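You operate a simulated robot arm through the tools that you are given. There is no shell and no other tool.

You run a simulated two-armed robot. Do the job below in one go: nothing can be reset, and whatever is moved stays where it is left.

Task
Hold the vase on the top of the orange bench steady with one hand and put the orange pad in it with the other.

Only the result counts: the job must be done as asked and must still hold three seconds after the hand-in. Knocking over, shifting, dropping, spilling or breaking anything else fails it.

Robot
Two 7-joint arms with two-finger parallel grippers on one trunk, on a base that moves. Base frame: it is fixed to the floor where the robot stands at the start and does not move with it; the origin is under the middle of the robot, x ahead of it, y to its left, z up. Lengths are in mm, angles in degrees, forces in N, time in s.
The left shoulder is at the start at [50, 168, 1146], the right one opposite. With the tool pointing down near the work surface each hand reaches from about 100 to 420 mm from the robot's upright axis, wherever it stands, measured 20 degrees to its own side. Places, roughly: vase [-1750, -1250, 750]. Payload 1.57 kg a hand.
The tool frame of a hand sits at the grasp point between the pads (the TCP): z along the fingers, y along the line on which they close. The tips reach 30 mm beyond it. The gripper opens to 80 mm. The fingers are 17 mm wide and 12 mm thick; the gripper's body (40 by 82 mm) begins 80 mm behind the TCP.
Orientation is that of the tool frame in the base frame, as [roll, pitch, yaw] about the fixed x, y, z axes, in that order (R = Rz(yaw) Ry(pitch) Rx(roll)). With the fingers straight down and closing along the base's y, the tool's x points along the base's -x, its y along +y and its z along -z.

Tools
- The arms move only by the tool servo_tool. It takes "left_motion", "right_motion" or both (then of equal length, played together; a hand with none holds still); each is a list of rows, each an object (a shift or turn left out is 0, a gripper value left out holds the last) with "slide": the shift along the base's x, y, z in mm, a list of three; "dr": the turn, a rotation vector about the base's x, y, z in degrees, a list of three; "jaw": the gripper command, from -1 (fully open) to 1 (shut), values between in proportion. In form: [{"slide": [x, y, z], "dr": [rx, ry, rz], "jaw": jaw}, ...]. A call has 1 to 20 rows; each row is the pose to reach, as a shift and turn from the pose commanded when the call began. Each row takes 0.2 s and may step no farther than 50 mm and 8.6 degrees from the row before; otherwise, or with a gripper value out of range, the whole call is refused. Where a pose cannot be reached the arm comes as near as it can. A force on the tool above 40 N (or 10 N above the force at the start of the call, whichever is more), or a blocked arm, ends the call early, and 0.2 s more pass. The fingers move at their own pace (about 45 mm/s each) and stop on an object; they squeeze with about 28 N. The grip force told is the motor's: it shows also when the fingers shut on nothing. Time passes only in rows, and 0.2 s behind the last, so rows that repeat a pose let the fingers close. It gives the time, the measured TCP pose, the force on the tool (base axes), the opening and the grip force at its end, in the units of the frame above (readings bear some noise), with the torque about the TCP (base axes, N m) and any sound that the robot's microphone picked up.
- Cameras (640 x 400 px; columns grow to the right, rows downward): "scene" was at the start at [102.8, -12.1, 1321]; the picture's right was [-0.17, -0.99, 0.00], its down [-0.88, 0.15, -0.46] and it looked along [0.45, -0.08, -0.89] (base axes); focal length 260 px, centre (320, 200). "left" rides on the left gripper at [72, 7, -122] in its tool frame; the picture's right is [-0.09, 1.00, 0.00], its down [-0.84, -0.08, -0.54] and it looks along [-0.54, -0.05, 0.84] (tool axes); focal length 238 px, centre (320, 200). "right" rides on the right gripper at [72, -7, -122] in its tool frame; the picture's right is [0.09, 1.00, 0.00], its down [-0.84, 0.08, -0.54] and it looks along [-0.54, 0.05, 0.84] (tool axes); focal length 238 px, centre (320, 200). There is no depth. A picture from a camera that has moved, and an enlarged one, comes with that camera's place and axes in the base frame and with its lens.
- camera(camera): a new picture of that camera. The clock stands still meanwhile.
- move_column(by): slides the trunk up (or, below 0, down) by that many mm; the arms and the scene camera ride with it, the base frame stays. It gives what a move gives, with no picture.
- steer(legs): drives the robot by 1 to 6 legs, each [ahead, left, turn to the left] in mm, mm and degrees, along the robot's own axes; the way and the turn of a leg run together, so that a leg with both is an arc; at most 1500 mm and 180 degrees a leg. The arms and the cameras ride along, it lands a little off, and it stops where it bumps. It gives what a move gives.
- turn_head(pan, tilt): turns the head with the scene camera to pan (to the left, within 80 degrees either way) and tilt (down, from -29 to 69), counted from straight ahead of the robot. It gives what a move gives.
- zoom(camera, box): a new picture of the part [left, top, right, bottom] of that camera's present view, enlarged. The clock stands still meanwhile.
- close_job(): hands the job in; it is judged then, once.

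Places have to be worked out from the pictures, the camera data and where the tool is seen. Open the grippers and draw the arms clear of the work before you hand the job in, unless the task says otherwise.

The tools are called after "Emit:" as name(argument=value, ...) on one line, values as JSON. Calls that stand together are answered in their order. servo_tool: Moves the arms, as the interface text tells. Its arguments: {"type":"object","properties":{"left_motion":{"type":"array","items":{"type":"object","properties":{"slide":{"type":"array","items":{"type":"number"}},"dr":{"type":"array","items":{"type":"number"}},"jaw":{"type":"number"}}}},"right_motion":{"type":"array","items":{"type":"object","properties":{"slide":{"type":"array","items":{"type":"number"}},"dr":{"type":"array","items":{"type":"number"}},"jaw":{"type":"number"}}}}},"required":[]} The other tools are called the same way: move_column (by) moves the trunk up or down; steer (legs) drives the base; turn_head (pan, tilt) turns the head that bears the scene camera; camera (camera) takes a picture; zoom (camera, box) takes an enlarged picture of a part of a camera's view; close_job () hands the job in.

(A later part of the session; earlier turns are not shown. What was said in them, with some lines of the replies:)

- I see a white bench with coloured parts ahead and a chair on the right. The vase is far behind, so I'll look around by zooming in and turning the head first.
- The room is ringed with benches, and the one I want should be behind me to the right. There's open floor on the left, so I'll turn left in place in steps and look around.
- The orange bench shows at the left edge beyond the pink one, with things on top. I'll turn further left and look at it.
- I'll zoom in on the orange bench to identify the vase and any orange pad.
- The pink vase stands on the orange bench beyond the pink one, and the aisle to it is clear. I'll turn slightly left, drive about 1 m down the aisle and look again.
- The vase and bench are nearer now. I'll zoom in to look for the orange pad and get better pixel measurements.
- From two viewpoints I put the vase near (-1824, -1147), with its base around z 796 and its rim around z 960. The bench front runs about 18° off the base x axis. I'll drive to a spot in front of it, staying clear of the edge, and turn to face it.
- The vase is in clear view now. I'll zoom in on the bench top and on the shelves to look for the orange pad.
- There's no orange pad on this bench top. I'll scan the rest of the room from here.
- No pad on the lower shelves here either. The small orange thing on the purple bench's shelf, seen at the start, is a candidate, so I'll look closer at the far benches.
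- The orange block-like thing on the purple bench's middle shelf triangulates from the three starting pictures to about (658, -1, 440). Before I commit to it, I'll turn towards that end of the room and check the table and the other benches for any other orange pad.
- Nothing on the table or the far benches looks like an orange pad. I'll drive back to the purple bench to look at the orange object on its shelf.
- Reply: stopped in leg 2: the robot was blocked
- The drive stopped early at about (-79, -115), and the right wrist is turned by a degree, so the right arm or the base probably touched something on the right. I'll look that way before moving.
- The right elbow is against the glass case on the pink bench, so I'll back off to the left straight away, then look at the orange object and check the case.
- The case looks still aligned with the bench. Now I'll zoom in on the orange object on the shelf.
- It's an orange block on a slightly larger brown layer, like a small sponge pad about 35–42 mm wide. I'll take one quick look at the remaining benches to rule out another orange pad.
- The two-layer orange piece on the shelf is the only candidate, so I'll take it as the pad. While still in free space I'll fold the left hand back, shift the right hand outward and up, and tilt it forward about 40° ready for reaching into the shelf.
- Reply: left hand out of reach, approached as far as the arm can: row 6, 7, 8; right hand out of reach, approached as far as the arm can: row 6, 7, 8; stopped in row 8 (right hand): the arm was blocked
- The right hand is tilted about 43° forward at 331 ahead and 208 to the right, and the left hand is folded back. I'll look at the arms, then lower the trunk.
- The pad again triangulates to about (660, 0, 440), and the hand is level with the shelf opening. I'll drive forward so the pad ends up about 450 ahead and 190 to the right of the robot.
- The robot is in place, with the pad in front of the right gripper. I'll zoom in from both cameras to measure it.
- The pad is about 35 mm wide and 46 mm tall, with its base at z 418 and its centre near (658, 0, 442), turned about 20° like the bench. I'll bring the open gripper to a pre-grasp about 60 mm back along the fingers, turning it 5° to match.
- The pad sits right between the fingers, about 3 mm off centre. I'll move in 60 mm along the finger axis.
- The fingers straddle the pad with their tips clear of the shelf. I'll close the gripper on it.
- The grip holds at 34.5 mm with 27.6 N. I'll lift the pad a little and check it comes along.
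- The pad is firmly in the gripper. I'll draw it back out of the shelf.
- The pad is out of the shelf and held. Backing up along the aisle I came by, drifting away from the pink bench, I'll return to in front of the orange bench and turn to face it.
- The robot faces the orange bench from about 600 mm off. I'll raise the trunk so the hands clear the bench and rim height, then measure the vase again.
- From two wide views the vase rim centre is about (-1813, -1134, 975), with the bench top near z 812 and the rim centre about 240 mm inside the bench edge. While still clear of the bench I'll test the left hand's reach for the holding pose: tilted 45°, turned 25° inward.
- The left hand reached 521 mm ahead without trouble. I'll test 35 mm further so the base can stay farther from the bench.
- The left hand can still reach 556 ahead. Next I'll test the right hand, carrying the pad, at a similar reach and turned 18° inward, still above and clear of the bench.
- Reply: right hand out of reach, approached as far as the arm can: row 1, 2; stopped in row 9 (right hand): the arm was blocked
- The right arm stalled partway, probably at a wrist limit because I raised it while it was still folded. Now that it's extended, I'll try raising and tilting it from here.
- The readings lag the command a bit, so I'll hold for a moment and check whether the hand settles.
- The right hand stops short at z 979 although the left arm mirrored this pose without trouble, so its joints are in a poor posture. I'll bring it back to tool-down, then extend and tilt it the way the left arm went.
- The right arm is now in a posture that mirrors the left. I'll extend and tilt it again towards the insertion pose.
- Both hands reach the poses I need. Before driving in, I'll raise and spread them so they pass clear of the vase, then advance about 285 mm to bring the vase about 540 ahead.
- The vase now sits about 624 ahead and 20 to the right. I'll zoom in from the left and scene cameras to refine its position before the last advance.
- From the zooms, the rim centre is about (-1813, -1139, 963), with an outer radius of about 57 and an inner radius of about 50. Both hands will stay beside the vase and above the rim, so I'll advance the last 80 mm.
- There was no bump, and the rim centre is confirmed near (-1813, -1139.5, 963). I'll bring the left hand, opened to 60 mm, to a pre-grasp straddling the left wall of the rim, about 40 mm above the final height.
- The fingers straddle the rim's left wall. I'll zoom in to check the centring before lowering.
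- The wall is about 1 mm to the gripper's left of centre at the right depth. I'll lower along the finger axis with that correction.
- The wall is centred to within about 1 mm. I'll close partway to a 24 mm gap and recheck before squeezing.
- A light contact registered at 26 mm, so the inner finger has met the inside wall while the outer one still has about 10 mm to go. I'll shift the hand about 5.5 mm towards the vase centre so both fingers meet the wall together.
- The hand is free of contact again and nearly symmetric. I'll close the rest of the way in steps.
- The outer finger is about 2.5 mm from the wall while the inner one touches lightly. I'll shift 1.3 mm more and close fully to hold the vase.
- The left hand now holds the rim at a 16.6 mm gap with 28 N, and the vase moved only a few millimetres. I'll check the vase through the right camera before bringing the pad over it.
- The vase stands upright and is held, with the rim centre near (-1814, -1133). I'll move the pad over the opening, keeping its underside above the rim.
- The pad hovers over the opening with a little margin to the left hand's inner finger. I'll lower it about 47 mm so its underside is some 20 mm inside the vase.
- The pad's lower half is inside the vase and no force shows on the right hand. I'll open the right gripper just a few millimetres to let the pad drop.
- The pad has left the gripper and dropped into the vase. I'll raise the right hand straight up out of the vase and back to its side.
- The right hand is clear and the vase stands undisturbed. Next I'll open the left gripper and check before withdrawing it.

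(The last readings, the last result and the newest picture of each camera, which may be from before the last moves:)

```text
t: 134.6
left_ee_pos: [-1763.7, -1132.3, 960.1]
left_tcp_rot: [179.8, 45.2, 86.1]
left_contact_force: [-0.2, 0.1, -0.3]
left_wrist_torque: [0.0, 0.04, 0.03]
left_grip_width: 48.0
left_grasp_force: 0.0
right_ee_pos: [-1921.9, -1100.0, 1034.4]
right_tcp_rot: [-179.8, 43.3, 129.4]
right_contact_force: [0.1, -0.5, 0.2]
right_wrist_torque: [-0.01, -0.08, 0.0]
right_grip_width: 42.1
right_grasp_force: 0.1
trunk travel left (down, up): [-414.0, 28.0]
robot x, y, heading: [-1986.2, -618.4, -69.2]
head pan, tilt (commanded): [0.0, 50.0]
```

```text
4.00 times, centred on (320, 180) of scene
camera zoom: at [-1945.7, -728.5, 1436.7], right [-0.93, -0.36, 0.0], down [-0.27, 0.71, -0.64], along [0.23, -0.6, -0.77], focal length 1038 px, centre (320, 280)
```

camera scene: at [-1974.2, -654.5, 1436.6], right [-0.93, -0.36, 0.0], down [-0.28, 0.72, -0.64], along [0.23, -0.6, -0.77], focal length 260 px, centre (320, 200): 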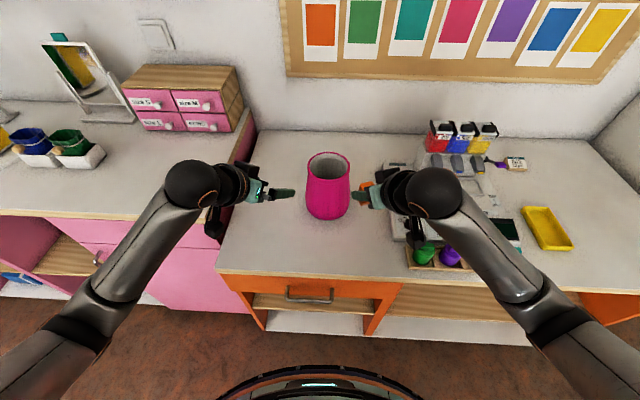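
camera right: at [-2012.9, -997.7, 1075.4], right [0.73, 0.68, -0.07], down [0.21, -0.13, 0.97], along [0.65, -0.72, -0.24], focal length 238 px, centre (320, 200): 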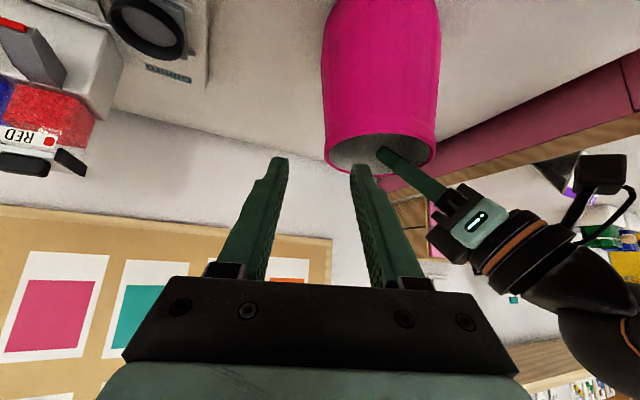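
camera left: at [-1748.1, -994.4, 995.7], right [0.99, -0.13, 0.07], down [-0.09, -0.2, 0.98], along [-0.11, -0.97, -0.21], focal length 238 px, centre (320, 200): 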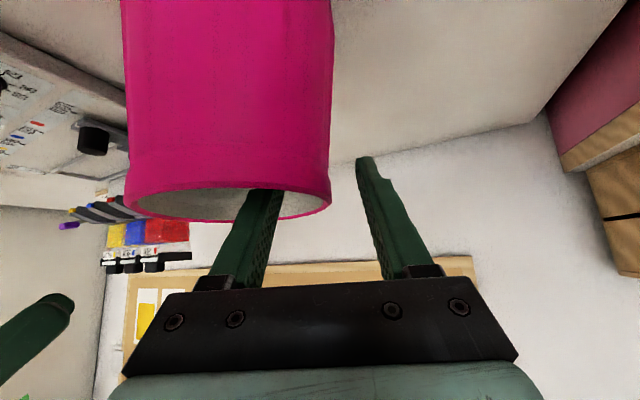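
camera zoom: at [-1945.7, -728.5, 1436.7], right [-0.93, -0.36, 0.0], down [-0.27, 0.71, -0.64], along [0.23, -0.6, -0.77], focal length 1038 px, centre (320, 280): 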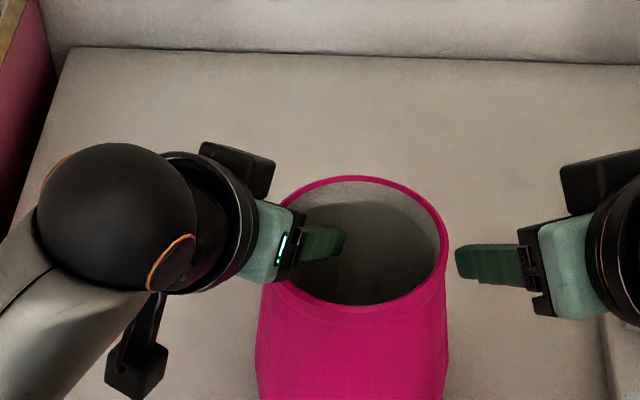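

The left gripper is open with no contact. I'll withdraw it back and up along its finger axis, then sideways away from the vase.

Emit:
servo_tool(left_motion=[{"slide": [0.6, 8.5, 8.5]}, {"slide": [1.4, 20, 20]}, {"slide": [2.3, 33, 33]}, {"slide": [3.3, 49.5, 49.5]}, {"slide": [10, 62, 60]}, {"slide": [25, 78, 66]}, {"slide": [45, 92, 70]}, {"slide": [45, 92, 70]}])

Emit:
camera(camera="left")

Emit:
camera(camera="scene")

```text
t: 136.4
left_ee_pos: [-1717.9, -1038.6, 1030.9]
left_tcp_rot: [179.8, 45.2, 86.2]
left_contact_force: [0.3, -0.7, 0.1]
left_wrist_torque: [0.01, 0.0, 0.0]
left_grip_width: 48.0
left_grasp_force: 0.1
right_ee_pos: [-1921.5, -1099.9, 1033.3]
right_tcp_rot: [-179.8, 43.3, 129.5]
right_contact_force: [-0.1, -0.2, -0.1]
right_wrist_torque: [-0.01, 0.02, -0.04]
right_grip_width: 41.9
right_grasp_force: 0.2
trunk travel left (down, up): [-414.0, 28.0]
robot x, y, heading: [-1988.2, -617.3, -68.9]
head pan, tilt (commanded): [0.0, 50.0]
```

```text
taken
camera left: at [-1702.2, -902.3, 1066.2], right [0.99, -0.13, 0.07], down [-0.09, -0.2, 0.97], along [-0.11, -0.97, -0.21], focal length 238 px, centre (320, 200)
```

left: 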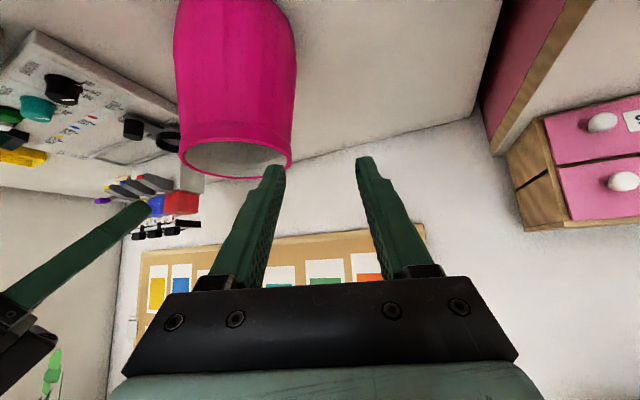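

```text
taken
camera scene: at [-1945.9, -728.6, 1436.7], right [-0.93, -0.36, 0.0], down [-0.27, 0.72, -0.64], along [0.23, -0.6, -0.77], focal length 260 px, centre (320, 200)
```

scene: 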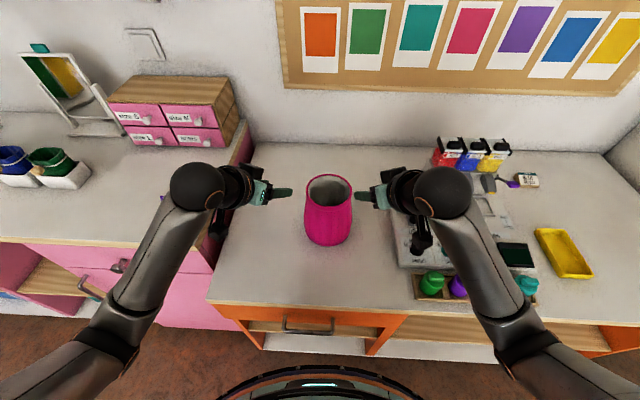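

Both hands are clear of the vase. I'll zoom into its opening to look for the pad, and check the bench around it.

Emit:
zoom(camera="scene", box=[295, 165, 365, 209])

Emit:
zoom(camera="right", box=[220, 0, 520, 220])

```text
9.09 times, centred on (330, 187) of scene
camera zoom: at [-1945.9, -728.6, 1436.7], right [-0.93, -0.36, 0.0], down [-0.27, 0.72, -0.64], along [0.23, -0.6, -0.77], focal length 2359 px, centre (229, 318)
```

zoom: 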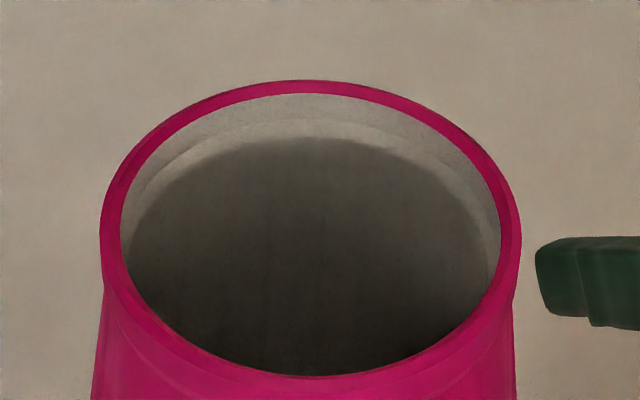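

```text
1.82 times, centred on (370, 110) of right
camera zoom: at [-2012.6, -998.3, 1075.0], right [0.73, 0.68, -0.07], down [0.21, -0.13, 0.97], along [0.65, -0.72, -0.24], focal length 433 px, centre (229, 364)
```

zoom: 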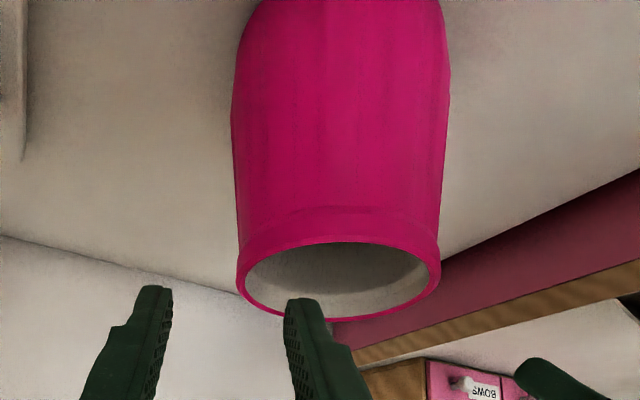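

There's no pad on the bench or on the fingers, and it was released well inside the opening, so it's at the bottom, hidden by the near wall. I'll open the grippers fully, back away from the bench, and take a last look.

Emit:
steer(legs=[[-280, 0, 0]])

Emit:
servo_tool(left_motion=[{"jaw": -1}, {"jaw": -1}, {"jaw": -1}, {"jaw": -1}], right_motion=[{"jaw": -1}, {"jaw": -1}, {"jaw": -1}, {"jaw": -1}])

Emit:
turn_head(pan=0, tilt=40)

Emit:
camera(camera="scene")

Emit:
zoom(camera="scene", box=[220, 130, 420, 255])

Emit:
camera(camera="left")

Emit:
camera(camera="right")

```text
t: 138.4
left_ee_pos: [-1819.5, -780.9, 1031.0]
left_tcp_rot: [179.8, 45.1, 85.8]
left_contact_force: [0.2, 0.4, 0.1]
left_wrist_torque: [0.01, 0.02, 0.02]
left_grip_width: 48.1
left_grasp_force: 0.1
right_ee_pos: [-2021.1, -839.9, 1035.5]
right_tcp_rot: [-179.7, 43.4, 129.2]
right_contact_force: [-0.1, -0.1, -0.4]
right_wrist_torque: [-0.02, 0.01, 0.02]
right_grip_width: 41.9
right_grasp_force: 0.2
trunk travel left (down, up): [-414.0, 28.0]
robot x, y, heading: [-2084.9, -356.4, -69.3]
head pan, tilt (commanded): [0.0, 50.0]
```

```text
t: 139.4
left_ee_pos: [-1820.5, -781.1, 1029.5]
left_tcp_rot: [179.9, 45.1, 85.7]
left_contact_force: [-0.2, 1.0, 0.8]
left_wrist_torque: [0.03, 0.0, 0.0]
left_grip_width: 80.0
left_grasp_force: 0.1
right_ee_pos: [-2023.0, -840.1, 1035.0]
right_tcp_rot: [-179.9, 43.3, 129.3]
right_contact_force: [-0.4, -0.7, -0.5]
right_wrist_torque: [0.03, -0.04, 0.01]
right_grip_width: 80.1
right_grasp_force: 0.0
trunk travel left (down, up): [-414.0, 28.0]
robot x, y, heading: [-2087.5, -358.2, -69.6]
head pan, tilt (commanded): [0.0, 50.0]
```

```text
t: 140.1
left_ee_pos: [-1819.2, -781.7, 1030.3]
left_tcp_rot: [179.9, 45.1, 85.8]
left_contact_force: [0.2, -0.2, 0.2]
left_wrist_torque: [-0.01, -0.02, -0.01]
left_grip_width: 80.0
left_grasp_force: 0.0
right_ee_pos: [-2023.5, -840.6, 1034.6]
right_tcp_rot: [-179.8, 43.2, 129.2]
right_contact_force: [0.9, 0.2, 0.6]
right_wrist_torque: [0.03, 0.0, 0.01]
right_grip_width: 80.1
right_grasp_force: 0.0
trunk travel left (down, up): [-414.0, 28.0]
robot x, y, heading: [-2087.8, -354.2, -69.2]
head pan, tilt (commanded): [0.0, 40.0]
```

```text
taken
camera scene: at [-2042.4, -476.8, 1450.9], right [-0.94, -0.35, 0.0], down [-0.23, 0.6, -0.77], along [0.27, -0.72, -0.64], focal length 260 px, centre (320, 200)
```

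scene: 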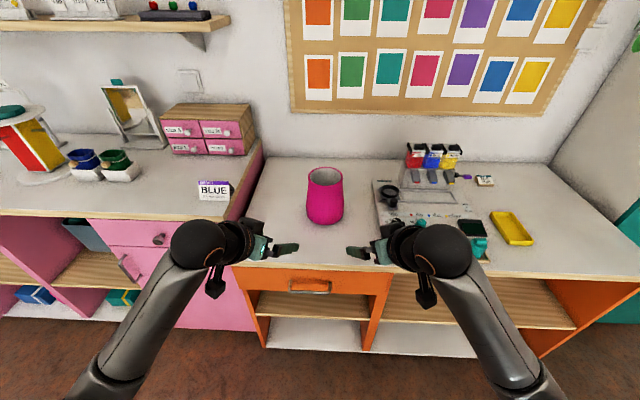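

```text
3.20 times, centred on (320, 192) of scene
camera zoom: at [-2042.4, -476.8, 1450.9], right [-0.94, -0.35, 0.0], down [-0.23, 0.6, -0.77], along [0.27, -0.72, -0.64], focal length 830 px, centre (320, 224)
```

zoom: 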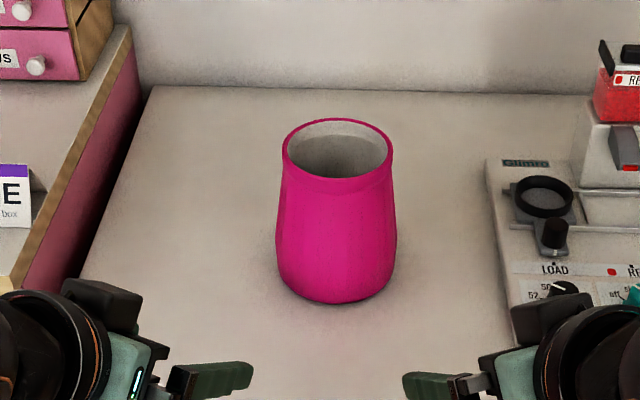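

```text
taken
camera left: at [-1802.8, -644.8, 1066.2], right [0.99, -0.14, 0.07], down [-0.09, -0.2, 0.98], along [-0.12, -0.97, -0.21], focal length 238 px, centre (320, 200)
```

left: 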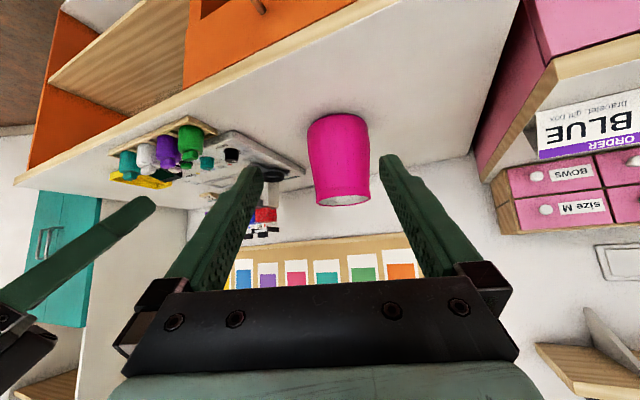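

```text
taken
camera right: at [-2113.6, -738.7, 1075.1], right [0.73, 0.68, -0.07], down [0.21, -0.13, 0.97], along [0.65, -0.72, -0.24], focal length 238 px, centre (320, 200)
```

right: 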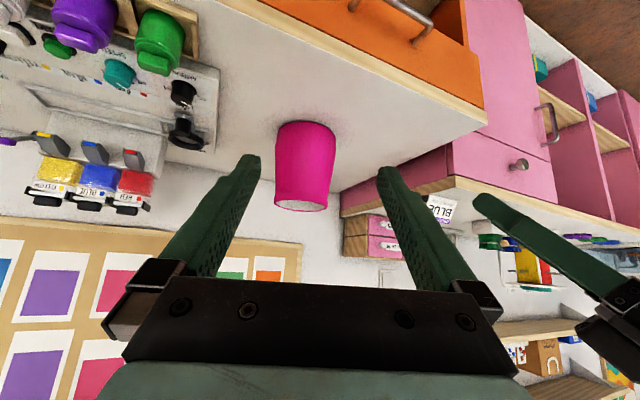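

The vase stands upright in place, nothing around it has moved, both grippers are empty and open, and the arms are clear. The pad isn't visible anywhere outside the vase, so I'll hand the job in.

Emit:
close_job()

```text
The job is handed in.
```

I put the orange pad in the vase and handed the job in. I could not see the pad afterwards, because the vase's near wall hides the bottom from every camera view I had.

- **Pad:** I took "the orange pad" to be the small orange-and-brown block on the middle shelf of the purple bench. It was the only thing I found that fitted.
- **Placement:** The left hand gripped the vase's rim while the right hand lowered the pad about 20 mm inside the opening and let go. Afterwards the pad was not on the fingers or in view on the bench.
- **Vase:** It shifted several millimetres (about 8 mm at most) when the left hand gripped it. It was standing upright on the orange bench when I backed away.
- **A bump on the way:** While driving to the purple bench, the right elbow touched the glass case on the pink bench and the robot stopped. The case looked undisturbed afterwards, but I had no exact measurement from before to compare.

At hand-in both grippers were open and the arms were clear of the bench.
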